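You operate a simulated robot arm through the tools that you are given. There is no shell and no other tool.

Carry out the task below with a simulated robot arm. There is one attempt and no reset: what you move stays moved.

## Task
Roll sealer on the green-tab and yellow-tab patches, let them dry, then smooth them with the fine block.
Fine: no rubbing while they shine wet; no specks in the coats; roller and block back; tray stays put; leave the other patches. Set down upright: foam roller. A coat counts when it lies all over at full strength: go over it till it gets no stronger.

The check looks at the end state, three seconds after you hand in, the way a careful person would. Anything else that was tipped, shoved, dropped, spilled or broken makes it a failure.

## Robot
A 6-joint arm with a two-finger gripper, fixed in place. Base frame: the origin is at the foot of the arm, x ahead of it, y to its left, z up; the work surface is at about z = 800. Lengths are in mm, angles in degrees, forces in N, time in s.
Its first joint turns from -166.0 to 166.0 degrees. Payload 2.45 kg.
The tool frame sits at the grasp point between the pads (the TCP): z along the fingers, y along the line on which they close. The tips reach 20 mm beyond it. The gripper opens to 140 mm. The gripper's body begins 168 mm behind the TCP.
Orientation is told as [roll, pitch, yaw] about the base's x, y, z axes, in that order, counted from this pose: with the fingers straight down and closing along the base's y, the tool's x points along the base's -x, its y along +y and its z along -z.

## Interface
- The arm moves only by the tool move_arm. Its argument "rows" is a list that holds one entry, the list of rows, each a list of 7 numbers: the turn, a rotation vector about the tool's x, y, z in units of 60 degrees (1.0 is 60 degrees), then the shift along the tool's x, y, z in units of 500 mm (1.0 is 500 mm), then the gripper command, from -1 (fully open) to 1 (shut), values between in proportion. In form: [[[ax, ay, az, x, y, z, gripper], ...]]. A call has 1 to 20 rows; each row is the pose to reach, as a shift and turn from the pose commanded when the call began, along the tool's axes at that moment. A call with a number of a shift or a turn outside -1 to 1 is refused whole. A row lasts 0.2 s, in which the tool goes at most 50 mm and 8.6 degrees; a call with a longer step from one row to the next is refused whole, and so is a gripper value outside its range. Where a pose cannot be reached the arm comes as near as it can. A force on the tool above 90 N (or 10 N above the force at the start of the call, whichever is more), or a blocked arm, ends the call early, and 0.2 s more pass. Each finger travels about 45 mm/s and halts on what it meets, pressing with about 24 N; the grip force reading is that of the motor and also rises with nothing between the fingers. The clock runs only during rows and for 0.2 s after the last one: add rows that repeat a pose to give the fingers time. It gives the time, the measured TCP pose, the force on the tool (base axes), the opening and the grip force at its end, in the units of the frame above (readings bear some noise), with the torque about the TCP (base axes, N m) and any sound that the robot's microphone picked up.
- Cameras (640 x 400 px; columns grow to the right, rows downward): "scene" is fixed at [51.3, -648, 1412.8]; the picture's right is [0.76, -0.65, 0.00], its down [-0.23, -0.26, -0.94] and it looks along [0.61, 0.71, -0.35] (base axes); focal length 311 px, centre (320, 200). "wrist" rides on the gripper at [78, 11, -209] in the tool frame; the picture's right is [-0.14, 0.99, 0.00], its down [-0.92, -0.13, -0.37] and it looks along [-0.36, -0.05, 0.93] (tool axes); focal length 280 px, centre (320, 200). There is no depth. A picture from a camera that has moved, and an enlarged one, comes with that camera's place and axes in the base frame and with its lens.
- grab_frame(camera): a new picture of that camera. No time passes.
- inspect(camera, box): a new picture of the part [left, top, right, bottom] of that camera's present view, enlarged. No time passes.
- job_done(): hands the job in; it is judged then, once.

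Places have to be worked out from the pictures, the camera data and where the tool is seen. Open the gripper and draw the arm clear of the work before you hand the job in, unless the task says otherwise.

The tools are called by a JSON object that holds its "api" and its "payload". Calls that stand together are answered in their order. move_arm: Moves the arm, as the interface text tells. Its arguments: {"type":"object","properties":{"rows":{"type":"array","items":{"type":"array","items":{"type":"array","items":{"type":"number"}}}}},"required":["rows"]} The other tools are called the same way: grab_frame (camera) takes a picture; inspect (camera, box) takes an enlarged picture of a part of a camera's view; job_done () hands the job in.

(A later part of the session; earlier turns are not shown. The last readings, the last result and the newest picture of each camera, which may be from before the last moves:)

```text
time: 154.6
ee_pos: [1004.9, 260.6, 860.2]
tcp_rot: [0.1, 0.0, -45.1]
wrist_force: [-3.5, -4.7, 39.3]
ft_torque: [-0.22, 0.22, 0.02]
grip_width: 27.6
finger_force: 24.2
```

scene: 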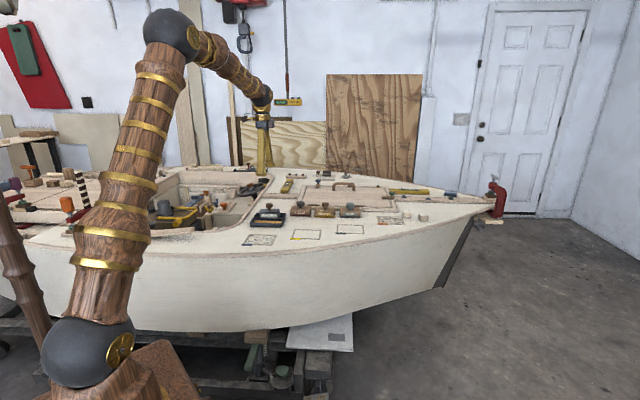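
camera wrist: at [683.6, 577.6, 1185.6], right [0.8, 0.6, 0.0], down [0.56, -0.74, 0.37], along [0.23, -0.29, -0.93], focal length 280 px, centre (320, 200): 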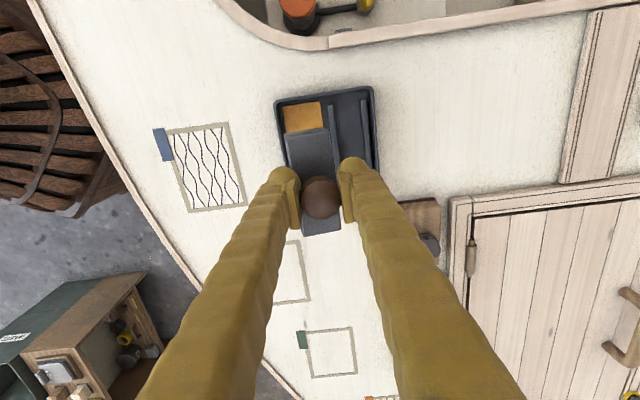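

Now in contact. I'll ease 0.7 mm, roll lane A toward -e2, lift, and look.

{"api": "move_arm", "payload": {"rows": [[[0, 0, 0, 0, 0, -0.0012, 1], [0, 0, 0, 0, -0.02, -0.0012, 1], [0, 0, 0, 0, -0.04, -0.0012, 1], [0, 0, 0, 0, -0.06, -0.0012, 1], [0, 0, 0, 0, -0.08, -0.0012, 1], [0, 0, 0, 0, -0.1, -0.0012, 1], [0, 0, 0, 0, -0.12, -0.0012, 1], [0, 0, 0, 0, -0.14, -0.0012, 1], [0, 0, 0, 0, -0.16, -0.0012, 1], [0, 0, 0, 0, -0.178, -0.0012, 1], [0, 0, 0, 0, -0.178, -0.03, 1], [0, 0, 0, -0.018, -0.12, -0.03, 1], [0, 0, 0, -0.036, -0.06, -0.03, 1], [0, 0, 0, -0.054, 0, -0.03, 1], [0, 0, 0, -0.054, 0, -0.03, 1]]]}}

{"api": "inspect", "payload": {"camera": "wrist", "box": [160, 40, 440, 280]}}

{"api": "inspect", "payload": {"camera": "scene", "box": [320, 205, 370, 245]}}

```text
time: 157.8
ee_pos: [1022.6, 241.3, 875.4]
tcp_rot: [0.1, -0.1, -45.2]
wrist_force: [-0.4, -1.2, -1.2]
ft_torque: [0.02, 0.01, -0.03]
grip_width: 27.6
finger_force: 23.6
```

```text
1.67 times, centred on (300, 160) of wrist
camera zoom: at [974.9, 304.9, 1084.0], right [0.8, 0.6, 0.0], down [0.56, -0.74, 0.37], along [0.22, -0.29, -0.93], focal length 467 px, centre (353, 267)
```

zoom: 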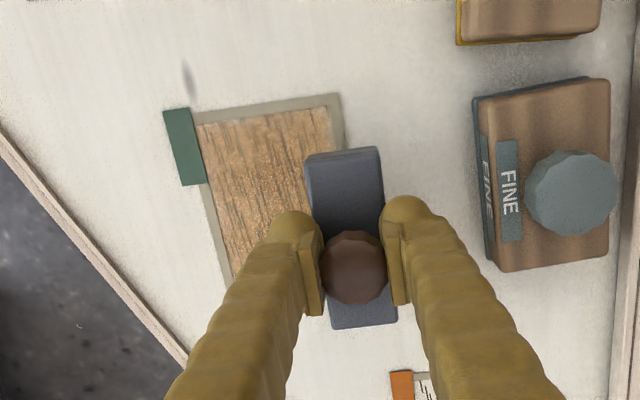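

```text
10.00 times, centred on (345, 225) of scene
camera zoom: at [51.3, -648.0, 1412.8], right [0.76, -0.65, 0.0], down [-0.23, -0.26, -0.94], along [0.61, 0.71, -0.35], focal length 3109 px, centre (70, -50)
```

zoom: 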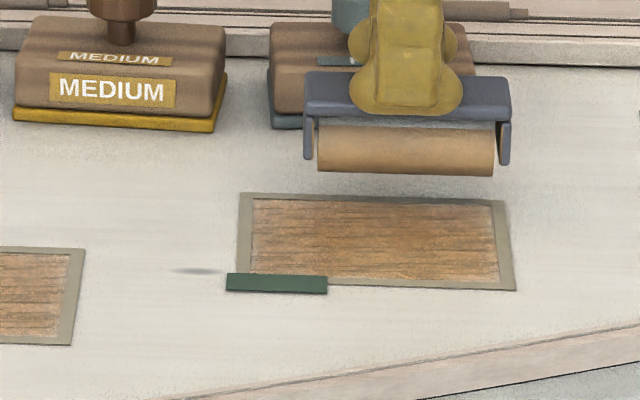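

The coat stays dry and even after the pass, so both coats are complete. I'll take the roller back to hover above its slot in the tray.

{"api": "move_arm", "payload": {"rows": [[[0, 0, 0, 0, 0, -0.08, 1], [0, 0, 0, 0, 0, -0.15, 1], [0, 0, 0, 0.0886, 0.0074, -0.15, 1], [0, 0, 0, 0.1772, 0.0148, -0.15, 1], [0, 0, 0, 0.2658, 0.0222, -0.15, 1], [0, 0, 0, 0.3544, 0.0296, -0.15, 1], [0, 0, 0, 0.443, 0.037, -0.15, 1], [0, 0, 0, 0.5316, 0.0444, -0.15, 1], [0, 0, 0, 0.6202, 0.0518, -0.15, 1], [0, 0, 0, 0.7088, 0.0592, -0.15, 1], [0, 0, 0, 0.7974, 0.0666, -0.15, 1], [0, 0, 0, 0.7974, 0.0666, -0.1, 1], [0, 0, 0, 0.7974, 0.0666, -0.06, 1], [0, 0, 0, 0.7974, 0.0666, -0.06, 1]]]}}

{"api": "inspect", "payload": {"camera": "wrist", "box": [180, 60, 420, 260]}}

{"api": "inspect", "payload": {"camera": "scene", "box": [245, 190, 295, 235]}}

```text
time: 160.8
ee_pos: [766.5, 547.3, 901.1]
tcp_rot: [0.1, -0.1, -45.1]
wrist_force: [-0.5, 0.1, -1.2]
ft_torque: [0.02, -0.02, -0.03]
grip_width: 27.8
finger_force: 24.5
```

```text
2.00 times, centred on (300, 160) of wrist
camera zoom: at [718.2, 610.9, 1110.7], right [0.8, 0.6, 0.0], down [0.56, -0.74, 0.37], along [0.22, -0.29, -0.93], focal length 561 px, centre (360, 280)
```

zoom: 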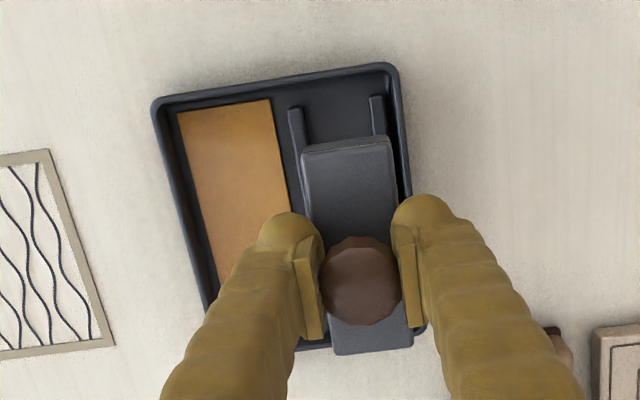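

```text
8.89 times, centred on (270, 212) of scene
camera zoom: at [51.3, -648.0, 1412.8], right [0.76, -0.65, 0.0], down [-0.23, -0.26, -0.94], along [0.61, 0.71, -0.35], focal length 2763 px, centre (764, 89)
```

zoom: 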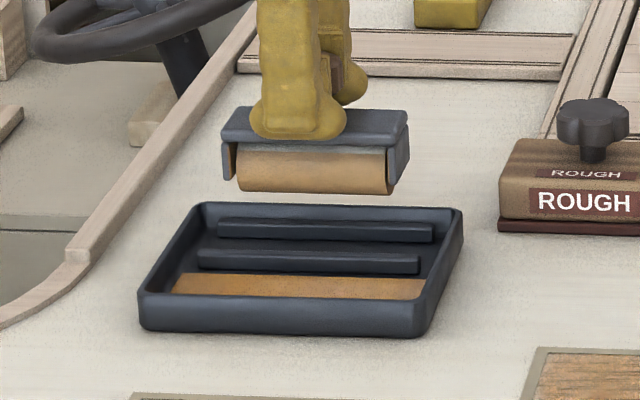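

From this view the slot centre is about 3.5 mm toward -e2 from the roller, because of the small tray shift. I'll align with it, lower to about 878, and check.

{"api": "move_arm", "payload": {"rows": [[[0, 0, 0, 0.002, -0.007, 0.01, 1], [0, 0, 0, 0.002, -0.007, 0.03, 1], [0, 0, 0, 0.002, -0.007, 0.046, 1], [0, 0, 0, 0.002, -0.007, 0.046, 1]]]}}

{"api": "inspect", "payload": {"camera": "wrist", "box": [180, 60, 420, 260]}}

{"api": "inspect", "payload": {"camera": "scene", "box": [245, 190, 295, 235]}}

```text
time: 161.8
ee_pos: [763.1, 544.2, 879.0]
tcp_rot: [0.1, -0.1, -45.1]
wrist_force: [0.3, 0.0, -1.8]
ft_torque: [-0.04, 0.03, -0.02]
grip_width: 27.7
finger_force: 23.8
```

```text
2.00 times, centred on (300, 160) of wrist
camera zoom: at [714.6, 609.4, 1088.3], right [0.8, 0.6, 0.0], down [0.56, -0.74, 0.37], along [0.22, -0.29, -0.93], focal length 561 px, centre (360, 280)
```

zoom: 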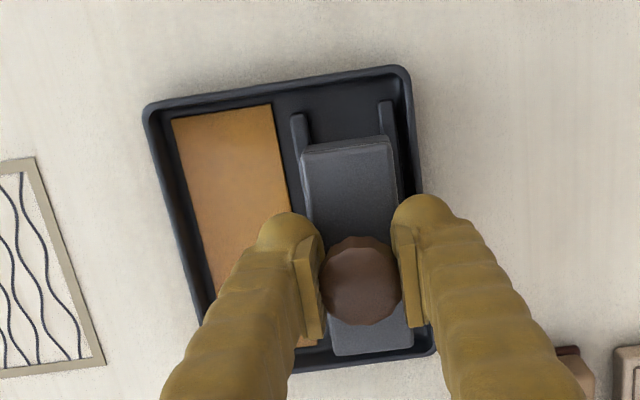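

```text
8.89 times, centred on (270, 212) of scene
camera zoom: at [51.3, -648.0, 1412.8], right [0.76, -0.65, 0.0], down [-0.23, -0.26, -0.94], along [0.61, 0.71, -0.35], focal length 2763 px, centre (764, 89)
```

zoom: 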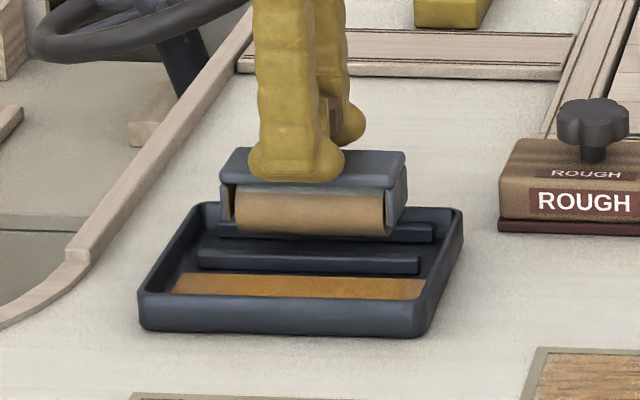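

The e1 position matches the original and the roller is over the slot. I'll lower in small steps, watching the force.

{"api": "move_arm", "payload": {"rows": [[[0, 0, 0, 0, 0, 0.004, 1], [0, 0, 0, 0, 0, 0.008, 1], [0, 0, 0, 0, 0, 0.008, 1]]]}}

{"api": "move_arm", "payload": {"rows": [[[0, 0, 0, 0, 0, 0.003, 1], [0, 0, 0, 0, 0, 0.003, 1]]]}}

{"api": "move_arm", "payload": {"rows": [[[0, 0, 0, 0, 0, 0.003, 1], [0, 0, 0, 0, 0, 0.003, 1]]]}}

{"api": "inspect", "payload": {"camera": "scene", "box": [245, 190, 295, 235]}}

```text
time: 162.6
ee_pos: [763.6, 545.1, 875.5]
tcp_rot: [0.1, 0.0, -45.1]
wrist_force: [0.5, 1.0, -1.6]
ft_torque: [0.01, 0.03, -0.01]
grip_width: 27.6
finger_force: 23.6
```

```text
time: 163.2
ee_pos: [762.5, 546.0, 875.1]
tcp_rot: [0.2, -0.1, -45.2]
wrist_force: [0.6, 0.1, -1.7]
ft_torque: [0.02, -0.01, -0.01]
grip_width: 27.7
finger_force: 23.9
```

```text
time: 163.8
ee_pos: [763.6, 547.1, 874.1]
tcp_rot: [0.1, -0.1, -45.2]
wrist_force: [-0.3, -0.3, -0.6]
ft_torque: [-0.02, -0.02, 0.04]
grip_width: 27.8
finger_force: 23.9
```

```text
8.89 times, centred on (270, 212) of scene
camera zoom: at [51.3, -648.0, 1412.8], right [0.76, -0.65, 0.0], down [-0.23, -0.26, -0.94], along [0.61, 0.71, -0.35], focal length 2763 px, centre (764, 89)
```

zoom: 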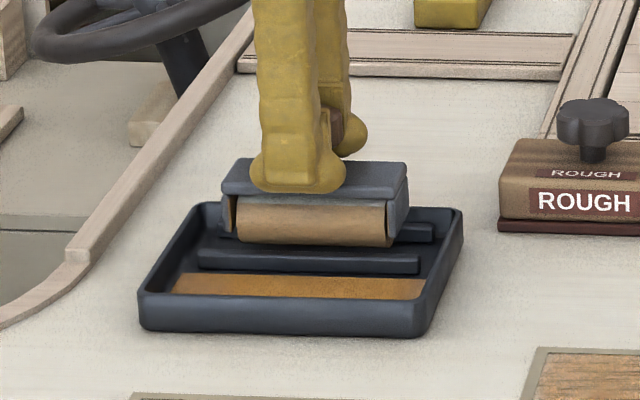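

Comparing with the starting picture, there are about 5–6 mm left to go. I'll continue in 1 mm steps.

{"api": "move_arm", "payload": {"rows": [[[0, 0, 0, 0, 0, 0.002, 1], [0, 0, 0, 0, 0, 0.004, 1], [0, 0, 0, 0, 0, 0.004, 1]]]}}

{"api": "move_arm", "payload": {"rows": [[[0, 0, 0, 0, 0, 0.002, 1], [0, 0, 0, 0, 0, 0.002, 1]]]}}

{"api": "move_arm", "payload": {"rows": [[[0, 0, 0, 0, 0, 0.002, 1], [0, 0, 0, 0, 0, 0.002, 1]]]}}

{"api": "move_arm", "payload": {"rows": [[[0, 0, 0, 0, 0, 0.002, 1], [0, 0, 0, 0, 0, 0.002, 1]]]}}

```text
time: 164.6
ee_pos: [762.7, 544.9, 872.5]
tcp_rot: [-0.1, -0.1, -45.1]
wrist_force: [0.3, 0.3, -1.4]
ft_torque: [-0.01, 0.0, -0.02]
grip_width: 27.7
finger_force: 24.7
```

```text
time: 165.2
ee_pos: [763.3, 544.6, 869.6]
tcp_rot: [0.1, -0.2, -45.2]
wrist_force: [0.4, -0.4, -1.2]
ft_torque: [0.01, -0.02, 0.01]
grip_width: 27.8
finger_force: 24.4
```

```text
time: 165.8
ee_pos: [760.9, 545.7, 870.6]
tcp_rot: [0.1, -0.1, -45.1]
wrist_force: [-0.5, 0.8, -1.5]
ft_torque: [-0.03, -0.04, -0.01]
grip_width: 27.8
finger_force: 24.0
```

```text
time: 166.4
ee_pos: [762.0, 544.4, 870.1]
tcp_rot: [0.1, -0.1, -45.1]
wrist_force: [-0.2, 0.2, -1.3]
ft_torque: [0.01, -0.01, -0.01]
grip_width: 27.5
finger_force: 23.8
```

Still no load on the tray, so I'll continue gently.

{"api": "move_arm", "payload": {"rows": [[[0, 0, 0, 0, 0, 0.002, 1], [0, 0, 0, 0, 0, 0.002, 1]]]}}

{"api": "move_arm", "payload": {"rows": [[[0, 0, 0, 0, 0, 0.002, 1], [0, 0, 0, 0, 0, 0.002, 1]]]}}

{"api": "inspect", "payload": {"camera": "scene", "box": [245, 190, 295, 235]}}

{"api": "inspect", "payload": {"camera": "wrist", "box": [180, 60, 420, 260]}}

```text
time: 167.0
ee_pos: [763.5, 546.3, 867.3]
tcp_rot: [0.0, -0.1, -45.0]
wrist_force: [0.8, 0.5, -2.3]
ft_torque: [0.0, 0.02, -0.01]
grip_width: 27.7
finger_force: 24.5
```

```text
time: 167.6
ee_pos: [762.7, 546.2, 866.6]
tcp_rot: [0.1, -0.1, -45.1]
wrist_force: [0.6, 0.0, -0.7]
ft_torque: [0.0, 0.06, 0.03]
grip_width: 27.7
finger_force: 24.2
```

```text
8.89 times, centred on (270, 212) of scene
camera zoom: at [51.3, -648.0, 1412.8], right [0.76, -0.65, 0.0], down [-0.23, -0.26, -0.94], along [0.61, 0.71, -0.35], focal length 2763 px, centre (764, 89)
```

zoom: 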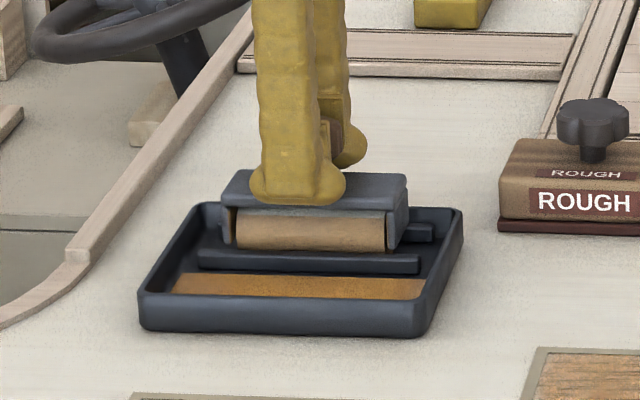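

```text
2.00 times, centred on (300, 160) of wrist
camera zoom: at [714.3, 608.8, 1075.7], right [0.8, 0.6, 0.0], down [0.56, -0.74, 0.37], along [0.22, -0.29, -0.93], focal length 561 px, centre (360, 280)
```

zoom: 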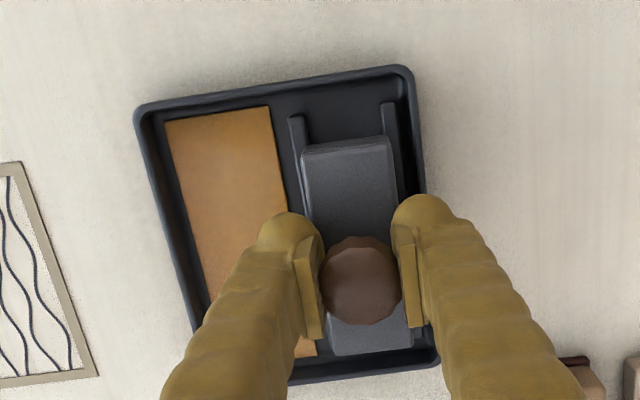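

Nearly seated, so I'll keep stepping down.

{"api": "move_arm", "payload": {"rows": [[[0, 0, 0, 0, 0, 0.0015, 1], [0, 0, 0, 0, 0, 0.0015, 1]]]}}

{"api": "move_arm", "payload": {"rows": [[[0, 0, 0, 0, 0, 0.0015, 1], [0, 0, 0, 0, 0, 0.0015, 1]]]}}

{"api": "move_arm", "payload": {"rows": [[[0, 0, 0, 0, 0, 0.0015, 1], [0, 0, 0, 0, 0, 0.0015, 1]]]}}

{"api": "move_arm", "payload": {"rows": [[[0, 0, 0, 0, 0, 0.0015, 1], [0, 0, 0, 0, 0, 0.0015, 1]]]}}

```text
time: 168.2
ee_pos: [763.1, 545.9, 866.0]
tcp_rot: [0.2, 0.0, -45.1]
wrist_force: [-0.2, -3.7, 15.9]
ft_torque: [-0.08, 0.24, 0.05]
grip_width: 27.5
finger_force: 24.0
```

```text
time: 168.8
ee_pos: [762.5, 545.6, 865.6]
tcp_rot: [0.1, 0.0, -45.0]
wrist_force: [1.8, 0.2, 30.3]
ft_torque: [0.01, 0.04, 0.06]
grip_width: 27.5
finger_force: 24.0
```

```text
time: 169.4
ee_pos: [762.7, 545.4, 866.0]
tcp_rot: [0.4, -0.1, -45.1]
wrist_force: [0.4, -3.0, 56.6]
ft_torque: [-0.2, 0.12, 0.01]
grip_width: 27.9
finger_force: 24.1
```

```text
time: 170.0
ee_pos: [763.7, 545.1, 865.7]
tcp_rot: [0.4, -0.2, -45.1]
wrist_force: [-3.7, -8.0, 83.4]
ft_torque: [-0.5, 0.4, -0.02]
grip_width: 27.7
finger_force: 24.6
```

The roller is seated in the slot. I'll relax the downward push and check it before opening.

{"api": "move_arm", "payload": {"rows": [[[0, 0, 0, 0, 0, -0.0025, 1], [0, 0, 0, 0, 0, -0.005, 1], [0, 0, 0, 0, 0, -0.005, 1]]]}}

{"api": "inspect", "payload": {"camera": "scene", "box": [245, 195, 295, 235]}}

{"api": "inspect", "payload": {"camera": "wrist", "box": [180, 60, 420, 260]}}

```text
time: 170.8
ee_pos: [761.9, 545.9, 867.2]
tcp_rot: [0.2, -0.2, -45.1]
wrist_force: [9.9, 3.9, 54.7]
ft_torque: [0.14, -0.36, -0.01]
grip_width: 27.8
finger_force: 23.9
```

```text
10.00 times, centred on (270, 215) of scene
camera zoom: at [51.3, -648.0, 1412.8], right [0.76, -0.65, 0.0], down [-0.23, -0.26, -0.94], along [0.61, 0.71, -0.35], focal length 3109 px, centre (820, 50)
```

zoom: 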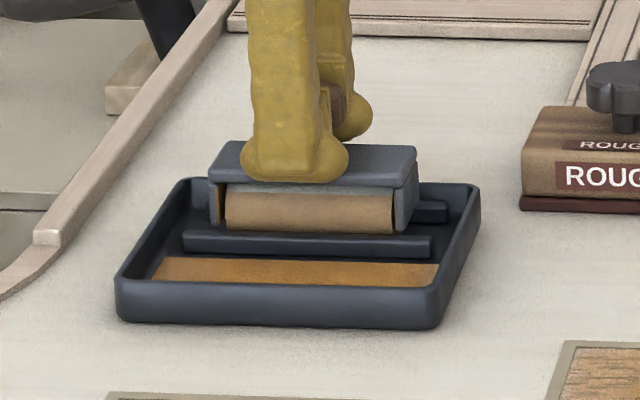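

```text
2.00 times, centred on (300, 160) of wrist
camera zoom: at [714.0, 609.1, 1074.7], right [0.8, 0.6, 0.0], down [0.56, -0.74, 0.37], along [0.22, -0.29, -0.93], focal length 561 px, centre (360, 280)
```

zoom: 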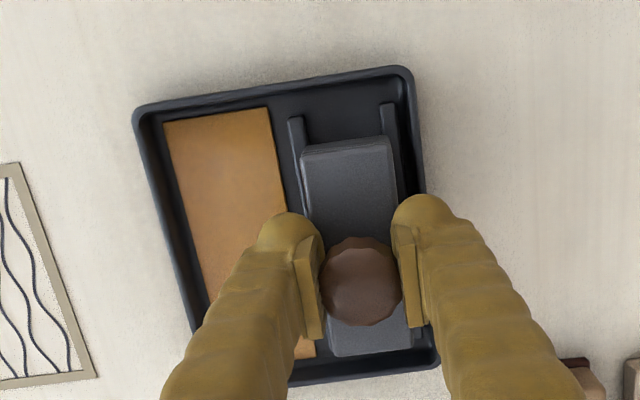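

There's still a load on it. I'll ease up another couple of millimetres.

{"api": "move_arm", "payload": {"rows": [[[0, 0, 0, 0, 0, -0.002, 1], [0, 0, 0, 0, 0, -0.003, 1], [0, 0, 0, 0, 0, -0.003, 1]]]}}

{"api": "move_arm", "payload": {"rows": [[[0, 0, 0, 0, 0, -0.001, 1], [0, 0, 0, 0, 0, -0.001, 1]]]}}

```text
time: 171.6
ee_pos: [762.2, 545.8, 865.4]
tcp_rot: [0.0, 0.0, -45.2]
wrist_force: [-2.9, 5.3, 15.9]
ft_torque: [0.24, 0.05, 0.03]
grip_width: 27.8
finger_force: 23.5
```

```text
time: 172.2
ee_pos: [762.5, 544.0, 867.6]
tcp_rot: [0.0, -0.2, -45.1]
wrist_force: [0.4, 0.5, -1.7]
ft_torque: [0.01, -0.02, 0.04]
grip_width: 27.5
finger_force: 24.4
```

The load is off and the roller is practically resting in the slot. I'll lower half a millimetre and open gradually.

{"api": "move_arm", "payload": {"rows": [[[0, 0, 0, 0, 0, 0.0008, 1], [0, 0, 0, 0, 0, 0.0008, 0.55], [0, 0, 0, 0, 0, 0.0008, 0.4], [0, 0, 0, 0, 0, 0.0008, 0.2], [0, 0, 0, 0, 0, 0.0008, 0], [0, 0, 0, 0, 0, 0.0008, -0.1], [0, 0, 0, 0, 0, 0.0008, -0.1]]]}}

{"api": "inspect", "payload": {"camera": "scene", "box": [245, 195, 295, 235]}}

{"api": "inspect", "payload": {"camera": "wrist", "box": [180, 60, 420, 260]}}

```text
time: 173.8
ee_pos: [762.5, 544.3, 867.7]
tcp_rot: [0.1, -0.1, -45.2]
wrist_force: [-0.1, -0.1, 0.7]
ft_torque: [0.0, 0.0, 0.0]
grip_width: 77.1
finger_force: 0.1
```

```text
10.00 times, centred on (270, 215) of scene
camera zoom: at [51.3, -648.0, 1412.8], right [0.76, -0.65, 0.0], down [-0.23, -0.26, -0.94], along [0.61, 0.71, -0.35], focal length 3109 px, centre (820, 50)
```

zoom: 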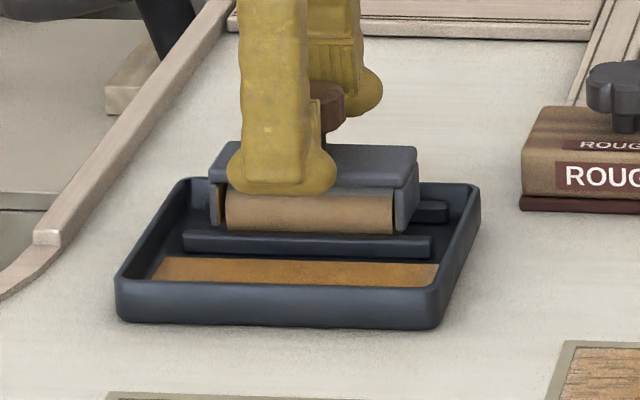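

```text
2.00 times, centred on (300, 160) of wrist
camera zoom: at [713.9, 608.5, 1076.4], right [0.8, 0.6, 0.0], down [0.56, -0.74, 0.37], along [0.22, -0.29, -0.93], focal length 561 px, centre (360, 280)
```

zoom: 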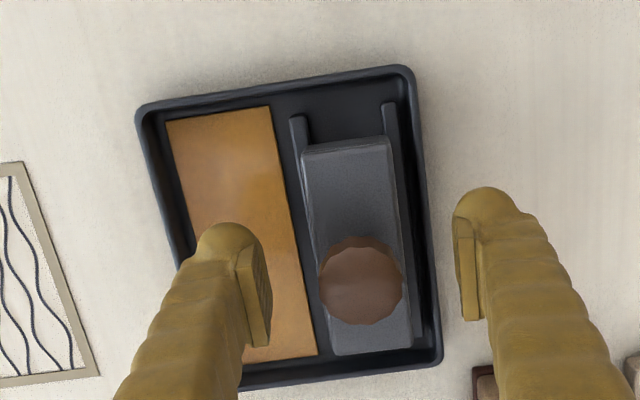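

The roller stands upright in its slot. I'll rise straight up clear of it and inspect.

{"api": "move_arm", "payload": {"rows": [[[0, 0, 0, 0, 0, -0.03, -0.1], [0, 0, 0, 0, 0, -0.09, -0.1], [0, 0, 0, 0, 0, -0.17, -0.1], [0, 0, 0, 0, 0, -0.25, -0.1], [0, 0, 0, 0, 0, -0.28, -0.1]]]}}

{"api": "inspect", "payload": {"camera": "scene", "box": [245, 195, 295, 235]}}

{"api": "grab_frame", "payload": {"camera": "wrist"}}

{"api": "inspect", "payload": {"camera": "scene", "box": [300, 195, 380, 245]}}

```text
time: 175.0
ee_pos: [763.5, 545.9, 1007.6]
tcp_rot: [0.1, -0.1, -45.1]
wrist_force: [-0.1, 0.3, -0.3]
ft_torque: [0.02, -0.01, -0.01]
grip_width: 76.8
finger_force: 0.1
```

```text
10.00 times, centred on (270, 215) of scene
camera zoom: at [51.3, -648.0, 1412.8], right [0.76, -0.65, 0.0], down [-0.23, -0.26, -0.94], along [0.61, 0.71, -0.35], focal length 3109 px, centre (820, 50)
```

zoom: 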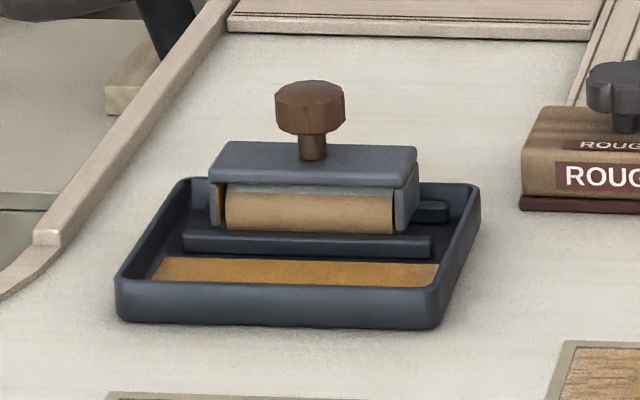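

```text
taken
camera wrist: at [714.6, 608.4, 1216.9], right [0.8, 0.6, 0.0], down [0.56, -0.74, 0.37], along [0.22, -0.29, -0.93], focal length 280 px, centre (320, 200)
```

wrist: 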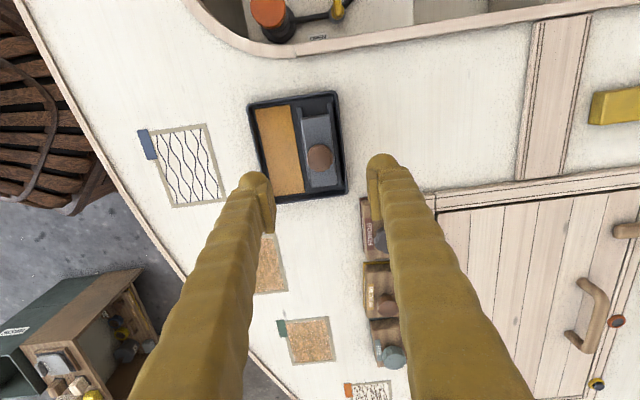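

```text
8.00 times, centred on (340, 220) of scene
camera zoom: at [51.3, -648.0, 1412.8], right [0.76, -0.65, 0.0], down [-0.23, -0.26, -0.94], along [0.61, 0.71, -0.35], focal length 2487 px, centre (160, 40)
```

zoom: 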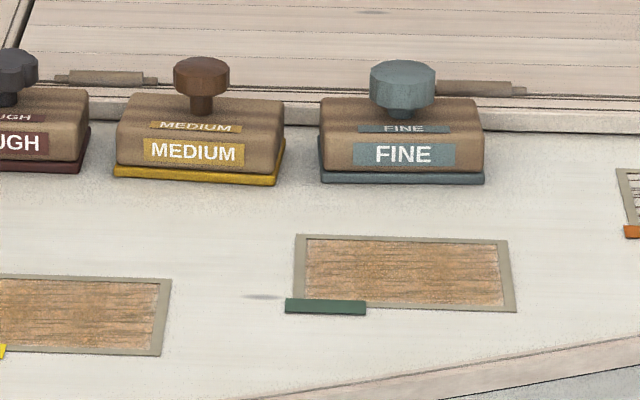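

The roller is home and upright. Next I'll move above the fine block, keeping high.

{"api": "move_arm", "payload": {"rows": [[[0, 0, 0, -0.0856, 0.0177, 0, -0.1], [0, 0, 0, -0.1711, 0.0353, 0, -0.1], [0, 0, 0, -0.2567, 0.053, 0, -0.1], [0, 0, 0, -0.3422, 0.0707, 0, -0.1], [0, 0, 0, -0.4278, 0.0883, 0, -0.1], [0, 0, 0, -0.5133, 0.106, 0, -0.1], [0, 0, 0, -0.5989, 0.1237, 0, -0.1], [0, 0, 0, -0.6844, 0.1413, 0, -0.1], [0, 0, 0, -0.77, 0.159, 0, -0.1], [0, 0, 0, -0.77, 0.159, 0.09, -0.1], [0, 0, 0, -0.77, 0.159, 0.09, -0.1]]]}}

{"api": "grab_frame", "payload": {"camera": "wrist"}}

{"api": "inspect", "payload": {"camera": "scene", "box": [320, 180, 380, 230]}}

```text
time: 177.4
ee_pos: [1087.7, 330.0, 964.5]
tcp_rot: [0.2, -0.1, -45.1]
wrist_force: [0.3, -0.5, -0.1]
ft_torque: [-0.02, -0.02, -0.03]
grip_width: 76.7
finger_force: 0.1
```

```text
taken
camera wrist: at [1041.5, 392.6, 1172.4], right [0.8, 0.6, 0.0], down [0.56, -0.74, 0.37], along [0.22, -0.29, -0.93], focal length 280 px, centre (320, 200)
```

wrist: 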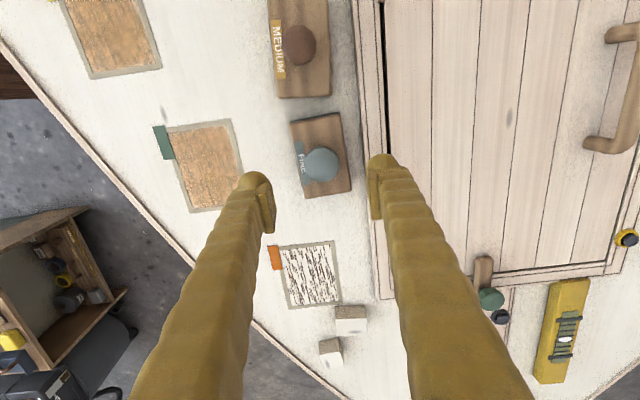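

```text
8.00 times, centred on (350, 205) of scene
camera zoom: at [51.3, -648.0, 1412.8], right [0.76, -0.65, 0.0], down [-0.23, -0.26, -0.94], along [0.61, 0.71, -0.35], focal length 2487 px, centre (80, 160)
```

zoom: 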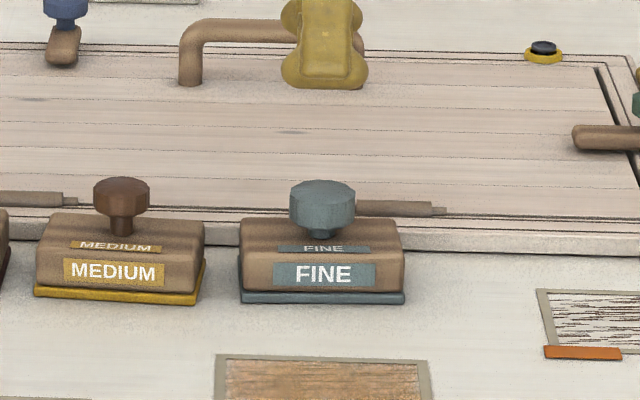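

{"api": "inspect", "payload": {"camera": "wrist", "box": [250, 90, 390, 210]}}

```text
3.33 times, centred on (320, 150) of wrist
camera zoom: at [1041.5, 392.6, 1172.4], right [0.8, 0.6, 0.0], down [0.56, -0.74, 0.37], along [0.22, -0.29, -0.93], focal length 935 px, centre (320, 367)
```

zoom: 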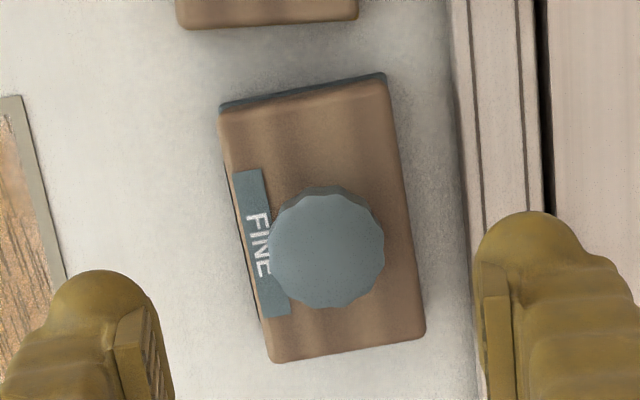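

The knob is about 39 mm wide, centred near (1090.3,330), with its top around z≈864 and the block top around 834. I'll align and descend to 880, then check clearances.

{"api": "move_arm", "payload": {"rows": [[[0, 0, 0, -0.0031, 0.0037, 0.04, -0.1], [0, 0, 0, -0.0031, 0.0037, 0.09, -0.1], [0, 0, 0, -0.0031, 0.0037, 0.14, -0.1], [0, 0, 0, -0.0031, 0.0037, 0.168, -0.1], [0, 0, 0, -0.0031, 0.0037, 0.168, -0.1]]]}}

{"api": "inspect", "payload": {"camera": "wrist", "box": [220, 80, 420, 240]}}

{"api": "inspect", "payload": {"camera": "scene", "box": [330, 185, 380, 225]}}

```text
time: 178.6
ee_pos: [1093.7, 329.3, 877.5]
tcp_rot: [0.0, -0.1, -45.1]
wrist_force: [0.0, 0.7, -0.1]
ft_torque: [0.05, -0.02, 0.0]
grip_width: 76.9
finger_force: 0.0
```

```text
2.50 times, centred on (320, 160) of wrist
camera zoom: at [1045.5, 392.8, 1086.9], right [0.8, 0.6, 0.0], down [0.56, -0.74, 0.37], along [0.22, -0.29, -0.93], focal length 701 px, centre (320, 300)
```

zoom: 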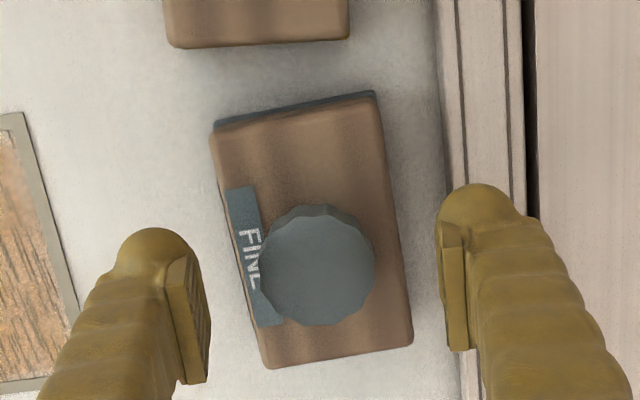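

```text
10.00 times, centred on (355, 205) of scene
camera zoom: at [51.3, -648.0, 1412.8], right [0.76, -0.65, 0.0], down [-0.23, -0.26, -0.94], along [0.61, 0.71, -0.35], focal length 3109 px, centre (-30, 150)
```

zoom: 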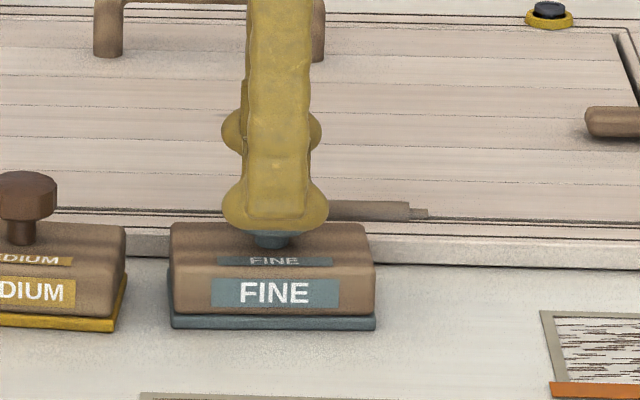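

The knob is centred across the fingers, but I need about 2.7 mm toward -e1. I'll correct that and descend to about 857.5.

{"api": "move_arm", "payload": {"rows": [[[0, 0, 0, 0.0055, -0.001, 0, -0.1], [0, 0, 0, 0.0055, -0.001, 0.02, -0.1], [0, 0, 0, 0.0055, -0.001, 0.034, -0.1], [0, 0, 0, 0.0055, -0.001, 0.04, -0.1], [0, 0, 0, 0.0055, -0.001, 0.04, -0.1]]]}}

{"api": "inspect", "payload": {"camera": "wrist", "box": [220, 80, 420, 240]}}

{"api": "inspect", "payload": {"camera": "scene", "box": [330, 185, 380, 225]}}

```text
time: 179.8
ee_pos: [1089.8, 331.2, 861.5]
tcp_rot: [0.1, -0.2, -45.1]
wrist_force: [-0.3, 0.6, -0.1]
ft_torque: [0.03, 0.02, -0.04]
grip_width: 77.0
finger_force: 0.2
```

```text
2.50 times, centred on (320, 160) of wrist
camera zoom: at [1042.0, 394.3, 1068.7], right [0.8, 0.6, 0.0], down [0.56, -0.74, 0.37], along [0.22, -0.29, -0.93], focal length 701 px, centre (320, 300)
```

zoom: 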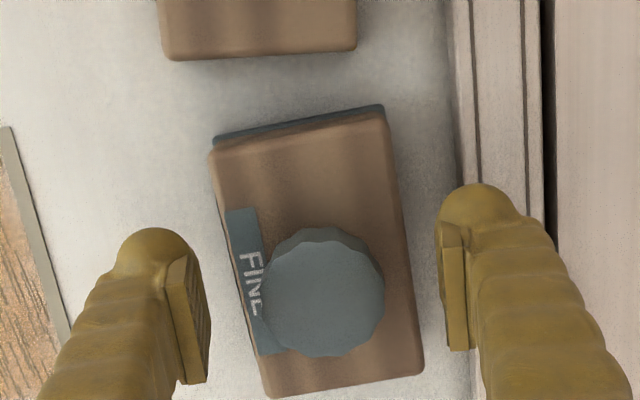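

```text
10.00 times, centred on (355, 205) of scene
camera zoom: at [51.3, -648.0, 1412.8], right [0.76, -0.65, 0.0], down [-0.23, -0.26, -0.94], along [0.61, 0.71, -0.35], focal length 3109 px, centre (-30, 150)
```

zoom: 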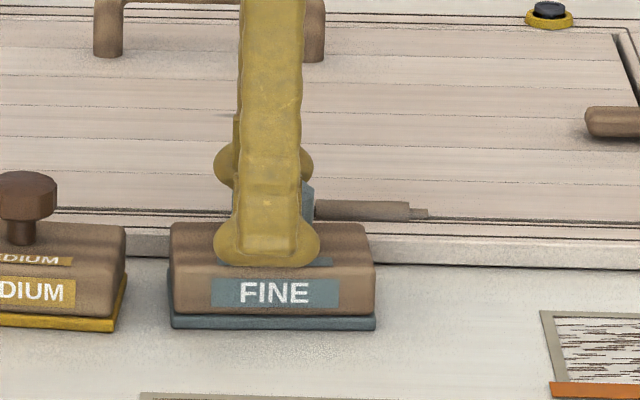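

The knob is well centred, with the fingertips about 5 mm above the block. I'll lower 2 mm and close.

{"api": "move_arm", "payload": {"rows": [[[0, 0, 0, 0, 0, 0.004, -0.1], [0, 0, 0, 0, 0, 0.004, 0.2], [0, 0, 0, 0, 0, 0.004, 0.6], [0, 0, 0, 0, 0, 0.004, 1], [0, 0, 0, 0, 0, 0.004, 1], [0, 0, 0, 0, 0, 0.004, 1], [0, 0, 0, 0, 0, 0.004, 1]]]}}

{"api": "inspect", "payload": {"camera": "wrist", "box": [220, 80, 420, 240]}}

{"api": "inspect", "payload": {"camera": "scene", "box": [330, 185, 380, 225]}}

```text
time: 181.4
ee_pos: [1089.6, 329.9, 858.8]
tcp_rot: [0.2, -0.1, -45.1]
wrist_force: [0.5, -0.3, 0.3]
ft_torque: [-0.02, -0.01, 0.05]
grip_width: 38.0
finger_force: 24.2
```

```text
2.50 times, centred on (320, 160) of wrist
camera zoom: at [1042.3, 394.2, 1066.8], right [0.8, 0.6, 0.0], down [0.56, -0.74, 0.37], along [0.22, -0.29, -0.93], focal length 701 px, centre (320, 300)
```

zoom: 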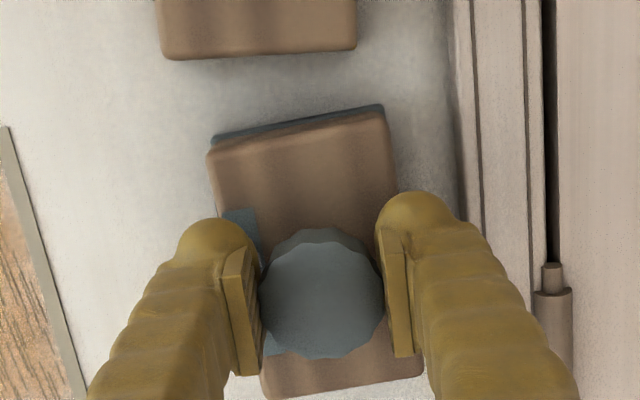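

```text
10.00 times, centred on (355, 205) of scene
camera zoom: at [51.3, -648.0, 1412.8], right [0.76, -0.65, 0.0], down [-0.23, -0.26, -0.94], along [0.61, 0.71, -0.35], focal length 3109 px, centre (-30, 150)
```

zoom: 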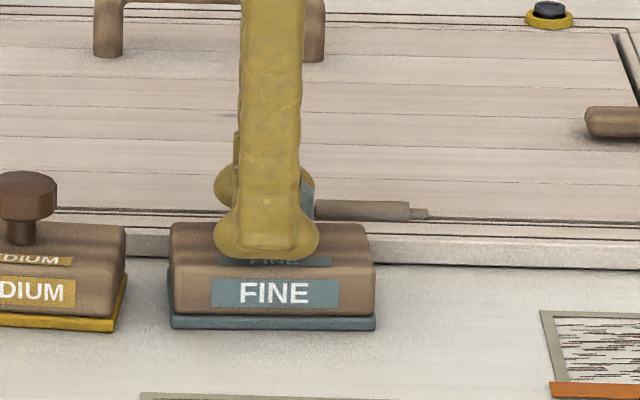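

Gripped at 38 mm. The block's home is TCP (1089.7,330), z≈858.7. I'll lift it 40 mm and check.

{"api": "move_arm", "payload": {"rows": [[[0, 0, 0, 0, 0, -0.02, 1], [0, 0, 0, 0, 0, -0.05, 1], [0, 0, 0, 0, 0, -0.08, 1], [0, 0, 0, 0, 0, -0.08, 1]]]}}

{"api": "inspect", "payload": {"camera": "wrist", "box": [220, 80, 420, 240]}}

{"api": "inspect", "payload": {"camera": "scene", "box": [330, 185, 380, 225]}}

```text
time: 182.4
ee_pos: [1091.6, 329.4, 898.2]
tcp_rot: [0.1, -0.1, -45.1]
wrist_force: [0.9, 0.2, -2.0]
ft_torque: [0.0, 0.04, -0.03]
grip_width: 37.8
finger_force: 24.5
```

```text
2.50 times, centred on (320, 160) of wrist
camera zoom: at [1042.3, 393.7, 1106.7], right [0.8, 0.6, 0.0], down [0.56, -0.74, 0.37], along [0.22, -0.29, -0.93], focal length 701 px, centre (320, 300)
```

zoom: 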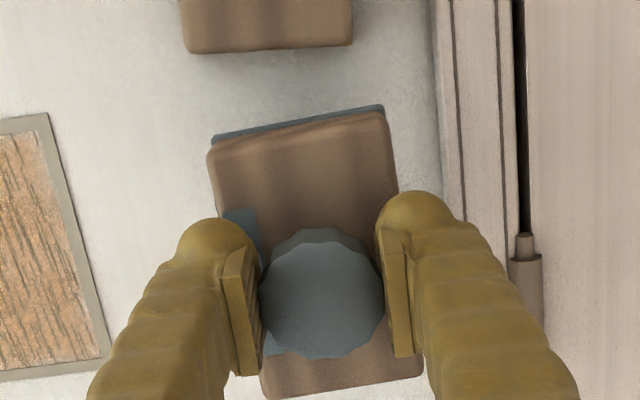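

```text
10.00 times, centred on (355, 205) of scene
camera zoom: at [51.3, -648.0, 1412.8], right [0.76, -0.65, 0.0], down [-0.23, -0.26, -0.94], along [0.61, 0.71, -0.35], focal length 3109 px, centre (-30, 150)
```

zoom: 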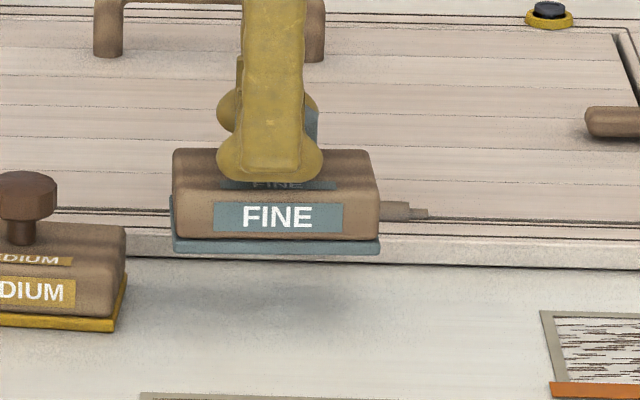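

The block is held level. I'll bring it over the green patch's centre and lower to just above the surface.

{"api": "move_arm", "payload": {"rows": [[[0, 0, 0, 0, -0.0784, 0, 1], [0, 0, 0, 0, -0.1568, 0, 1], [0, 0, 0, 0, -0.2352, 0, 1], [0, 0, 0, 0, -0.3136, 0, 1], [0, 0, 0, 0, -0.3136, 0.04, 1], [0, 0, 0, 0, -0.3136, 0.068, 1], [0, 0, 0, 0, -0.3136, 0.068, 1]]]}}

{"api": "inspect", "payload": {"camera": "scene", "box": [320, 200, 370, 240]}}

{"api": "inspect", "payload": {"camera": "wrist", "box": [180, 40, 460, 280]}}

```text
time: 184.0
ee_pos: [980.7, 219.6, 862.7]
tcp_rot: [0.2, -0.1, -45.1]
wrist_force: [-0.5, 0.0, -2.8]
ft_torque: [0.0, 0.04, 0.0]
grip_width: 38.1
finger_force: 24.1
```

```text
10.00 times, centred on (345, 220) of scene
camera zoom: at [51.3, -648.0, 1412.8], right [0.76, -0.65, 0.0], down [-0.23, -0.26, -0.94], along [0.61, 0.71, -0.35], focal length 3109 px, centre (70, 0)
```

zoom: 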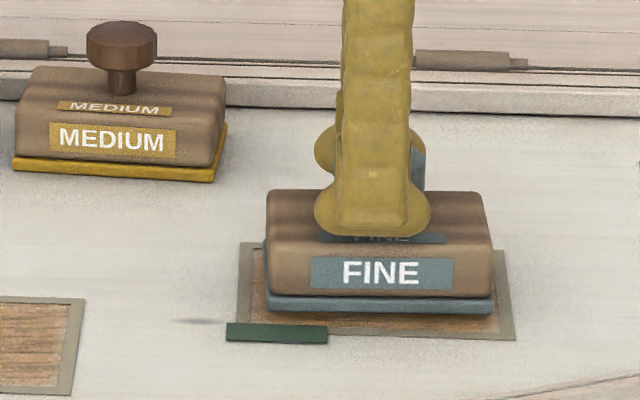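

```text
1.67 times, centred on (320, 160) of wrist
camera zoom: at [931.7, 283.8, 1071.5], right [0.8, 0.6, 0.0], down [0.56, -0.74, 0.37], along [0.22, -0.29, -0.93], focal length 467 px, centre (320, 267)
```

zoom: 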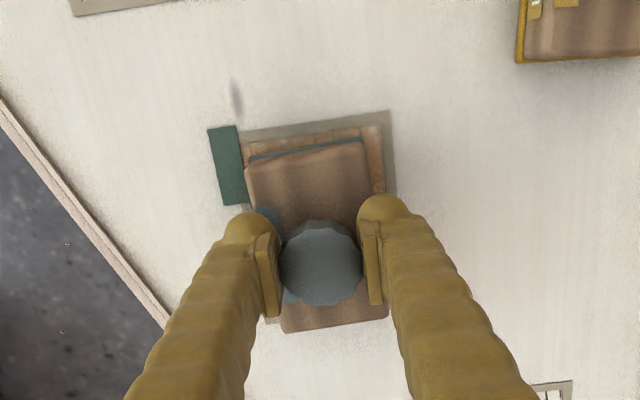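

The block covers most of the patch. I'll lower it to contact in small steps.

{"api": "move_arm", "payload": {"rows": [[[0, 0, 0, 0, 0, 0.003, 1], [0, 0, 0, 0, 0, 0.003, 1]]]}}

{"api": "move_arm", "payload": {"rows": [[[0, 0, 0, 0, 0, 0.002, 1], [0, 0, 0, 0, 0, 0.002, 1]]]}}

{"api": "move_arm", "payload": {"rows": [[[0, 0, 0, 0, 0, 0.0015, 1], [0, 0, 0, 0, 0, 0.0015, 1]]]}}

```text
time: 184.6
ee_pos: [979.9, 220.0, 861.0]
tcp_rot: [0.1, 0.0, -45.1]
wrist_force: [0.4, 0.3, -1.9]
ft_torque: [0.0, 0.01, -0.01]
grip_width: 38.2
finger_force: 23.8
```

```text
time: 185.2
ee_pos: [979.9, 220.4, 859.5]
tcp_rot: [0.0, -0.1, -45.1]
wrist_force: [0.6, 0.0, -1.4]
ft_torque: [0.01, 0.03, 0.01]
grip_width: 38.1
finger_force: 24.2
```

```text
time: 185.8
ee_pos: [979.1, 219.7, 859.6]
tcp_rot: [0.1, 0.0, -45.1]
wrist_force: [0.0, 0.0, -2.5]
ft_torque: [-0.03, 0.0, -0.01]
grip_width: 38.0
finger_force: 23.8
```

No contact yet, so I'll continue in half-millimetre steps.

{"api": "move_arm", "payload": {"rows": [[[0, 0, 0, 0, 0, 0.0012, 1], [0, 0, 0, 0, 0, 0.0012, 1]]]}}

{"api": "move_arm", "payload": {"rows": [[[0, 0, 0, 0, 0, 0.0012, 1], [0, 0, 0, 0, 0, 0.0012, 1]]]}}

{"api": "move_arm", "payload": {"rows": [[[0, 0, 0, 0, 0, 0.001, 1], [0, 0, 0, 0, 0, 0.001, 1]]]}}

```text
time: 186.4
ee_pos: [980.1, 220.6, 858.5]
tcp_rot: [0.2, -0.1, -45.1]
wrist_force: [-0.2, -0.2, -2.1]
ft_torque: [0.01, 0.02, -0.03]
grip_width: 37.9
finger_force: 23.6
```

```text
time: 187.0
ee_pos: [978.9, 220.4, 858.3]
tcp_rot: [0.1, 0.0, -45.1]
wrist_force: [-0.6, 0.5, -2.3]
ft_torque: [0.03, 0.0, 0.01]
grip_width: 38.2
finger_force: 23.7
```

```text
time: 187.6
ee_pos: [979.8, 219.7, 858.5]
tcp_rot: [0.2, -0.2, -45.1]
wrist_force: [-1.2, 0.8, 1.3]
ft_torque: [0.01, 0.03, 0.03]
grip_width: 38.0
finger_force: 24.3
```

Just touching. I'll add a little pressure and make the first rubbing strokes along e2.

{"api": "move_arm", "payload": {"rows": [[[0, 0, 0, 0, 0, 0.001, 1], [0, 0, 0, 0.004, -0.014, 0.001, 1], [0, 0, 0, 0.008, -0.028, 0.001, 1], [0, 0, 0, 0.01, -0.042, 0.001, 1], [0, 0, 0, 0.01, -0.028, 0.001, 1], [0, 0, 0, 0.01, -0.014, 0.001, 1], [0, 0, 0, 0.01, 0, 0.001, 1], [0, 0, 0, 0.01, 0.014, 0.001, 1], [0, 0, 0, 0.01, 0.028, 0.001, 1], [0, 0, 0, 0.01, 0.042, 0.001, 1]]]}}

{"api": "inspect", "payload": {"camera": "scene", "box": [320, 200, 370, 240]}}

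{"api": "inspect", "payload": {"camera": "wrist", "box": [180, 40, 460, 280]}}

```text
time: 189.8
ee_pos: [991.6, 239.1, 855.5]
tcp_rot: [0.2, -0.1, -45.0]
wrist_force: [-4.7, -5.3, 15.9]
ft_torque: [-0.15, 0.06, 0.04]
grip_width: 37.8
finger_force: 23.8
```

```text
10.00 times, centred on (345, 220) of scene
camera zoom: at [51.3, -648.0, 1412.8], right [0.76, -0.65, 0.0], down [-0.23, -0.26, -0.94], along [0.61, 0.71, -0.35], focal length 3109 px, centre (70, 0)
```

zoom: 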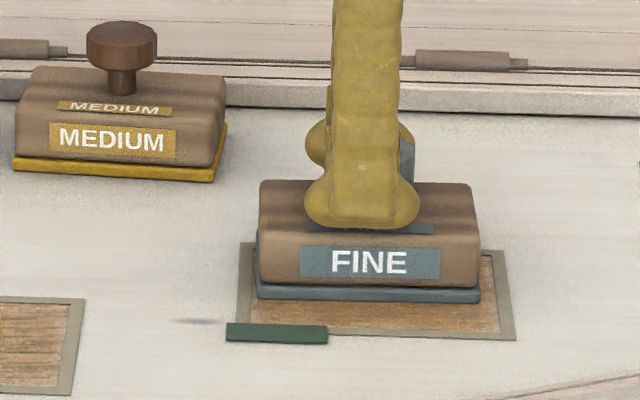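

```text
1.67 times, centred on (320, 160) of wrist
camera zoom: at [943.4, 301.2, 1065.8], right [0.8, 0.6, 0.0], down [0.56, -0.74, 0.37], along [0.22, -0.29, -0.93], focal length 467 px, centre (320, 267)
```

zoom: 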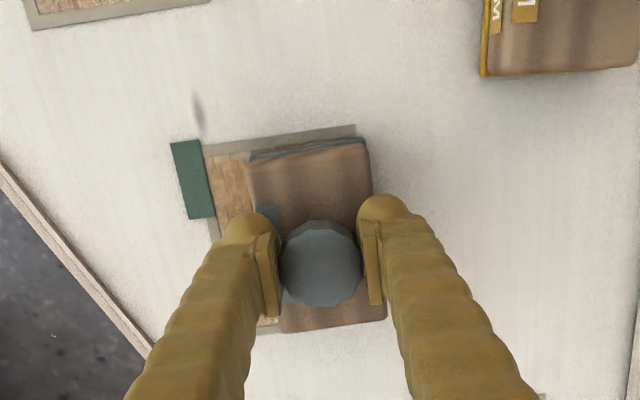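

It's smoothing well at about 18 N. I'll keep rubbing full strokes here, then shift 11 mm along +e1 and repeat.

{"api": "move_arm", "payload": {"rows": [[[0, 0, 0, 0, -0.021, 0, 1], [0, 0, 0, 0, -0.042, 0, 1], [0, 0, 0, 0, -0.063, 0, 1], [0, 0, 0, 0, -0.086, 0, 1], [0, 0, 0, 0, -0.063, 0, 1], [0, 0, 0, 0, -0.042, 0, 1], [0, 0, 0, 0, -0.021, 0, 1], [0, 0, 0, 0, 0.002, 0, 1], [0, 0, 0, -0.011, -0.01, 0, 1], [0, 0, 0, -0.022, 0.002, 0, 1], [0, 0, 0, -0.022, -0.021, 0, 1], [0, 0, 0, -0.022, -0.042, 0, 1], [0, 0, 0, -0.022, -0.063, 0, 1], [0, 0, 0, -0.022, -0.086, 0, 1], [0, 0, 0, -0.022, -0.063, 0, 1], [0, 0, 0, -0.022, -0.042, 0, 1], [0, 0, 0, -0.022, -0.021, 0, 1], [0, 0, 0, -0.022, 0.002, 0, 1]]]}}

{"api": "inspect", "payload": {"camera": "scene", "box": [320, 200, 370, 240]}}

{"api": "inspect", "payload": {"camera": "wrist", "box": [180, 40, 460, 280]}}

```text
time: 193.6
ee_pos: [999.2, 231.6, 858.2]
tcp_rot: [0.1, -0.1, -45.2]
wrist_force: [-0.8, -0.8, -1.4]
ft_torque: [0.0, 0.04, 0.01]
grip_width: 38.0
finger_force: 24.6
```

```text
10.00 times, centred on (345, 220) of scene
camera zoom: at [51.3, -648.0, 1412.8], right [0.76, -0.65, 0.0], down [-0.23, -0.26, -0.94], along [0.61, 0.71, -0.35], focal length 3109 px, centre (70, 0)
```

zoom: 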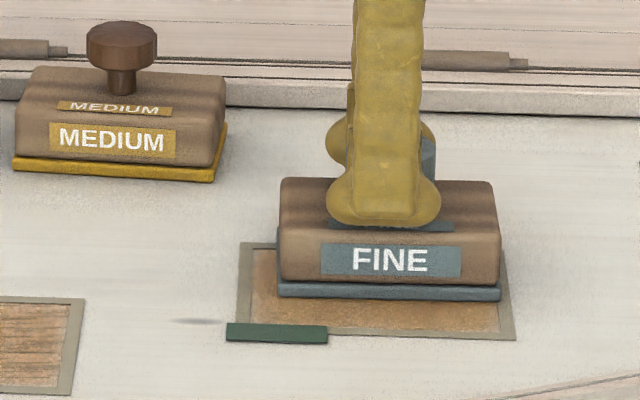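

```text
1.67 times, centred on (320, 160) of wrist
camera zoom: at [950.7, 295.2, 1066.7], right [0.8, 0.6, 0.0], down [0.56, -0.74, 0.37], along [0.22, -0.29, -0.93], focal length 467 px, centre (320, 267)
```

zoom: 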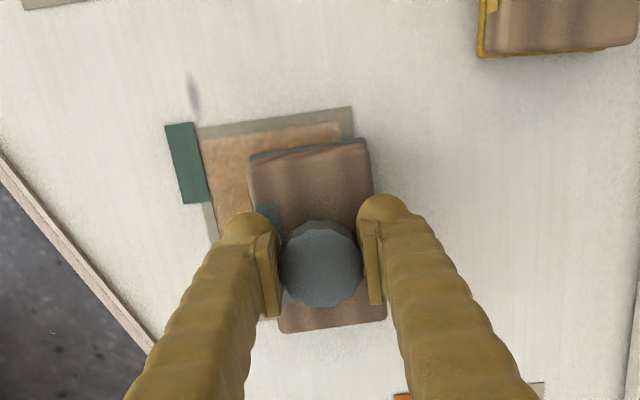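

The grain lines are fading, but contact went light at this end. I'll press down in small steps again before the next strokes.

{"api": "move_arm", "payload": {"rows": [[[0, 0, 0, 0, 0, 0.0012, 1], [0, 0, 0, 0, 0, 0.0012, 1]]]}}

{"api": "move_arm", "payload": {"rows": [[[0, 0, 0, 0, 0, 0.001, 1], [0, 0, 0, 0, 0, 0.001, 1]]]}}

```text
time: 194.2
ee_pos: [999.7, 232.3, 857.1]
tcp_rot: [0.1, -0.1, -45.1]
wrist_force: [-0.6, -0.3, -1.6]
ft_torque: [0.0, 0.03, 0.01]
grip_width: 38.0
finger_force: 24.0
```

```text
time: 194.8
ee_pos: [999.1, 232.8, 856.6]
tcp_rot: [0.1, -0.2, -45.2]
wrist_force: [-2.3, -2.5, 6.0]
ft_torque: [-0.03, 0.01, 0.04]
grip_width: 38.0
finger_force: 24.1
```

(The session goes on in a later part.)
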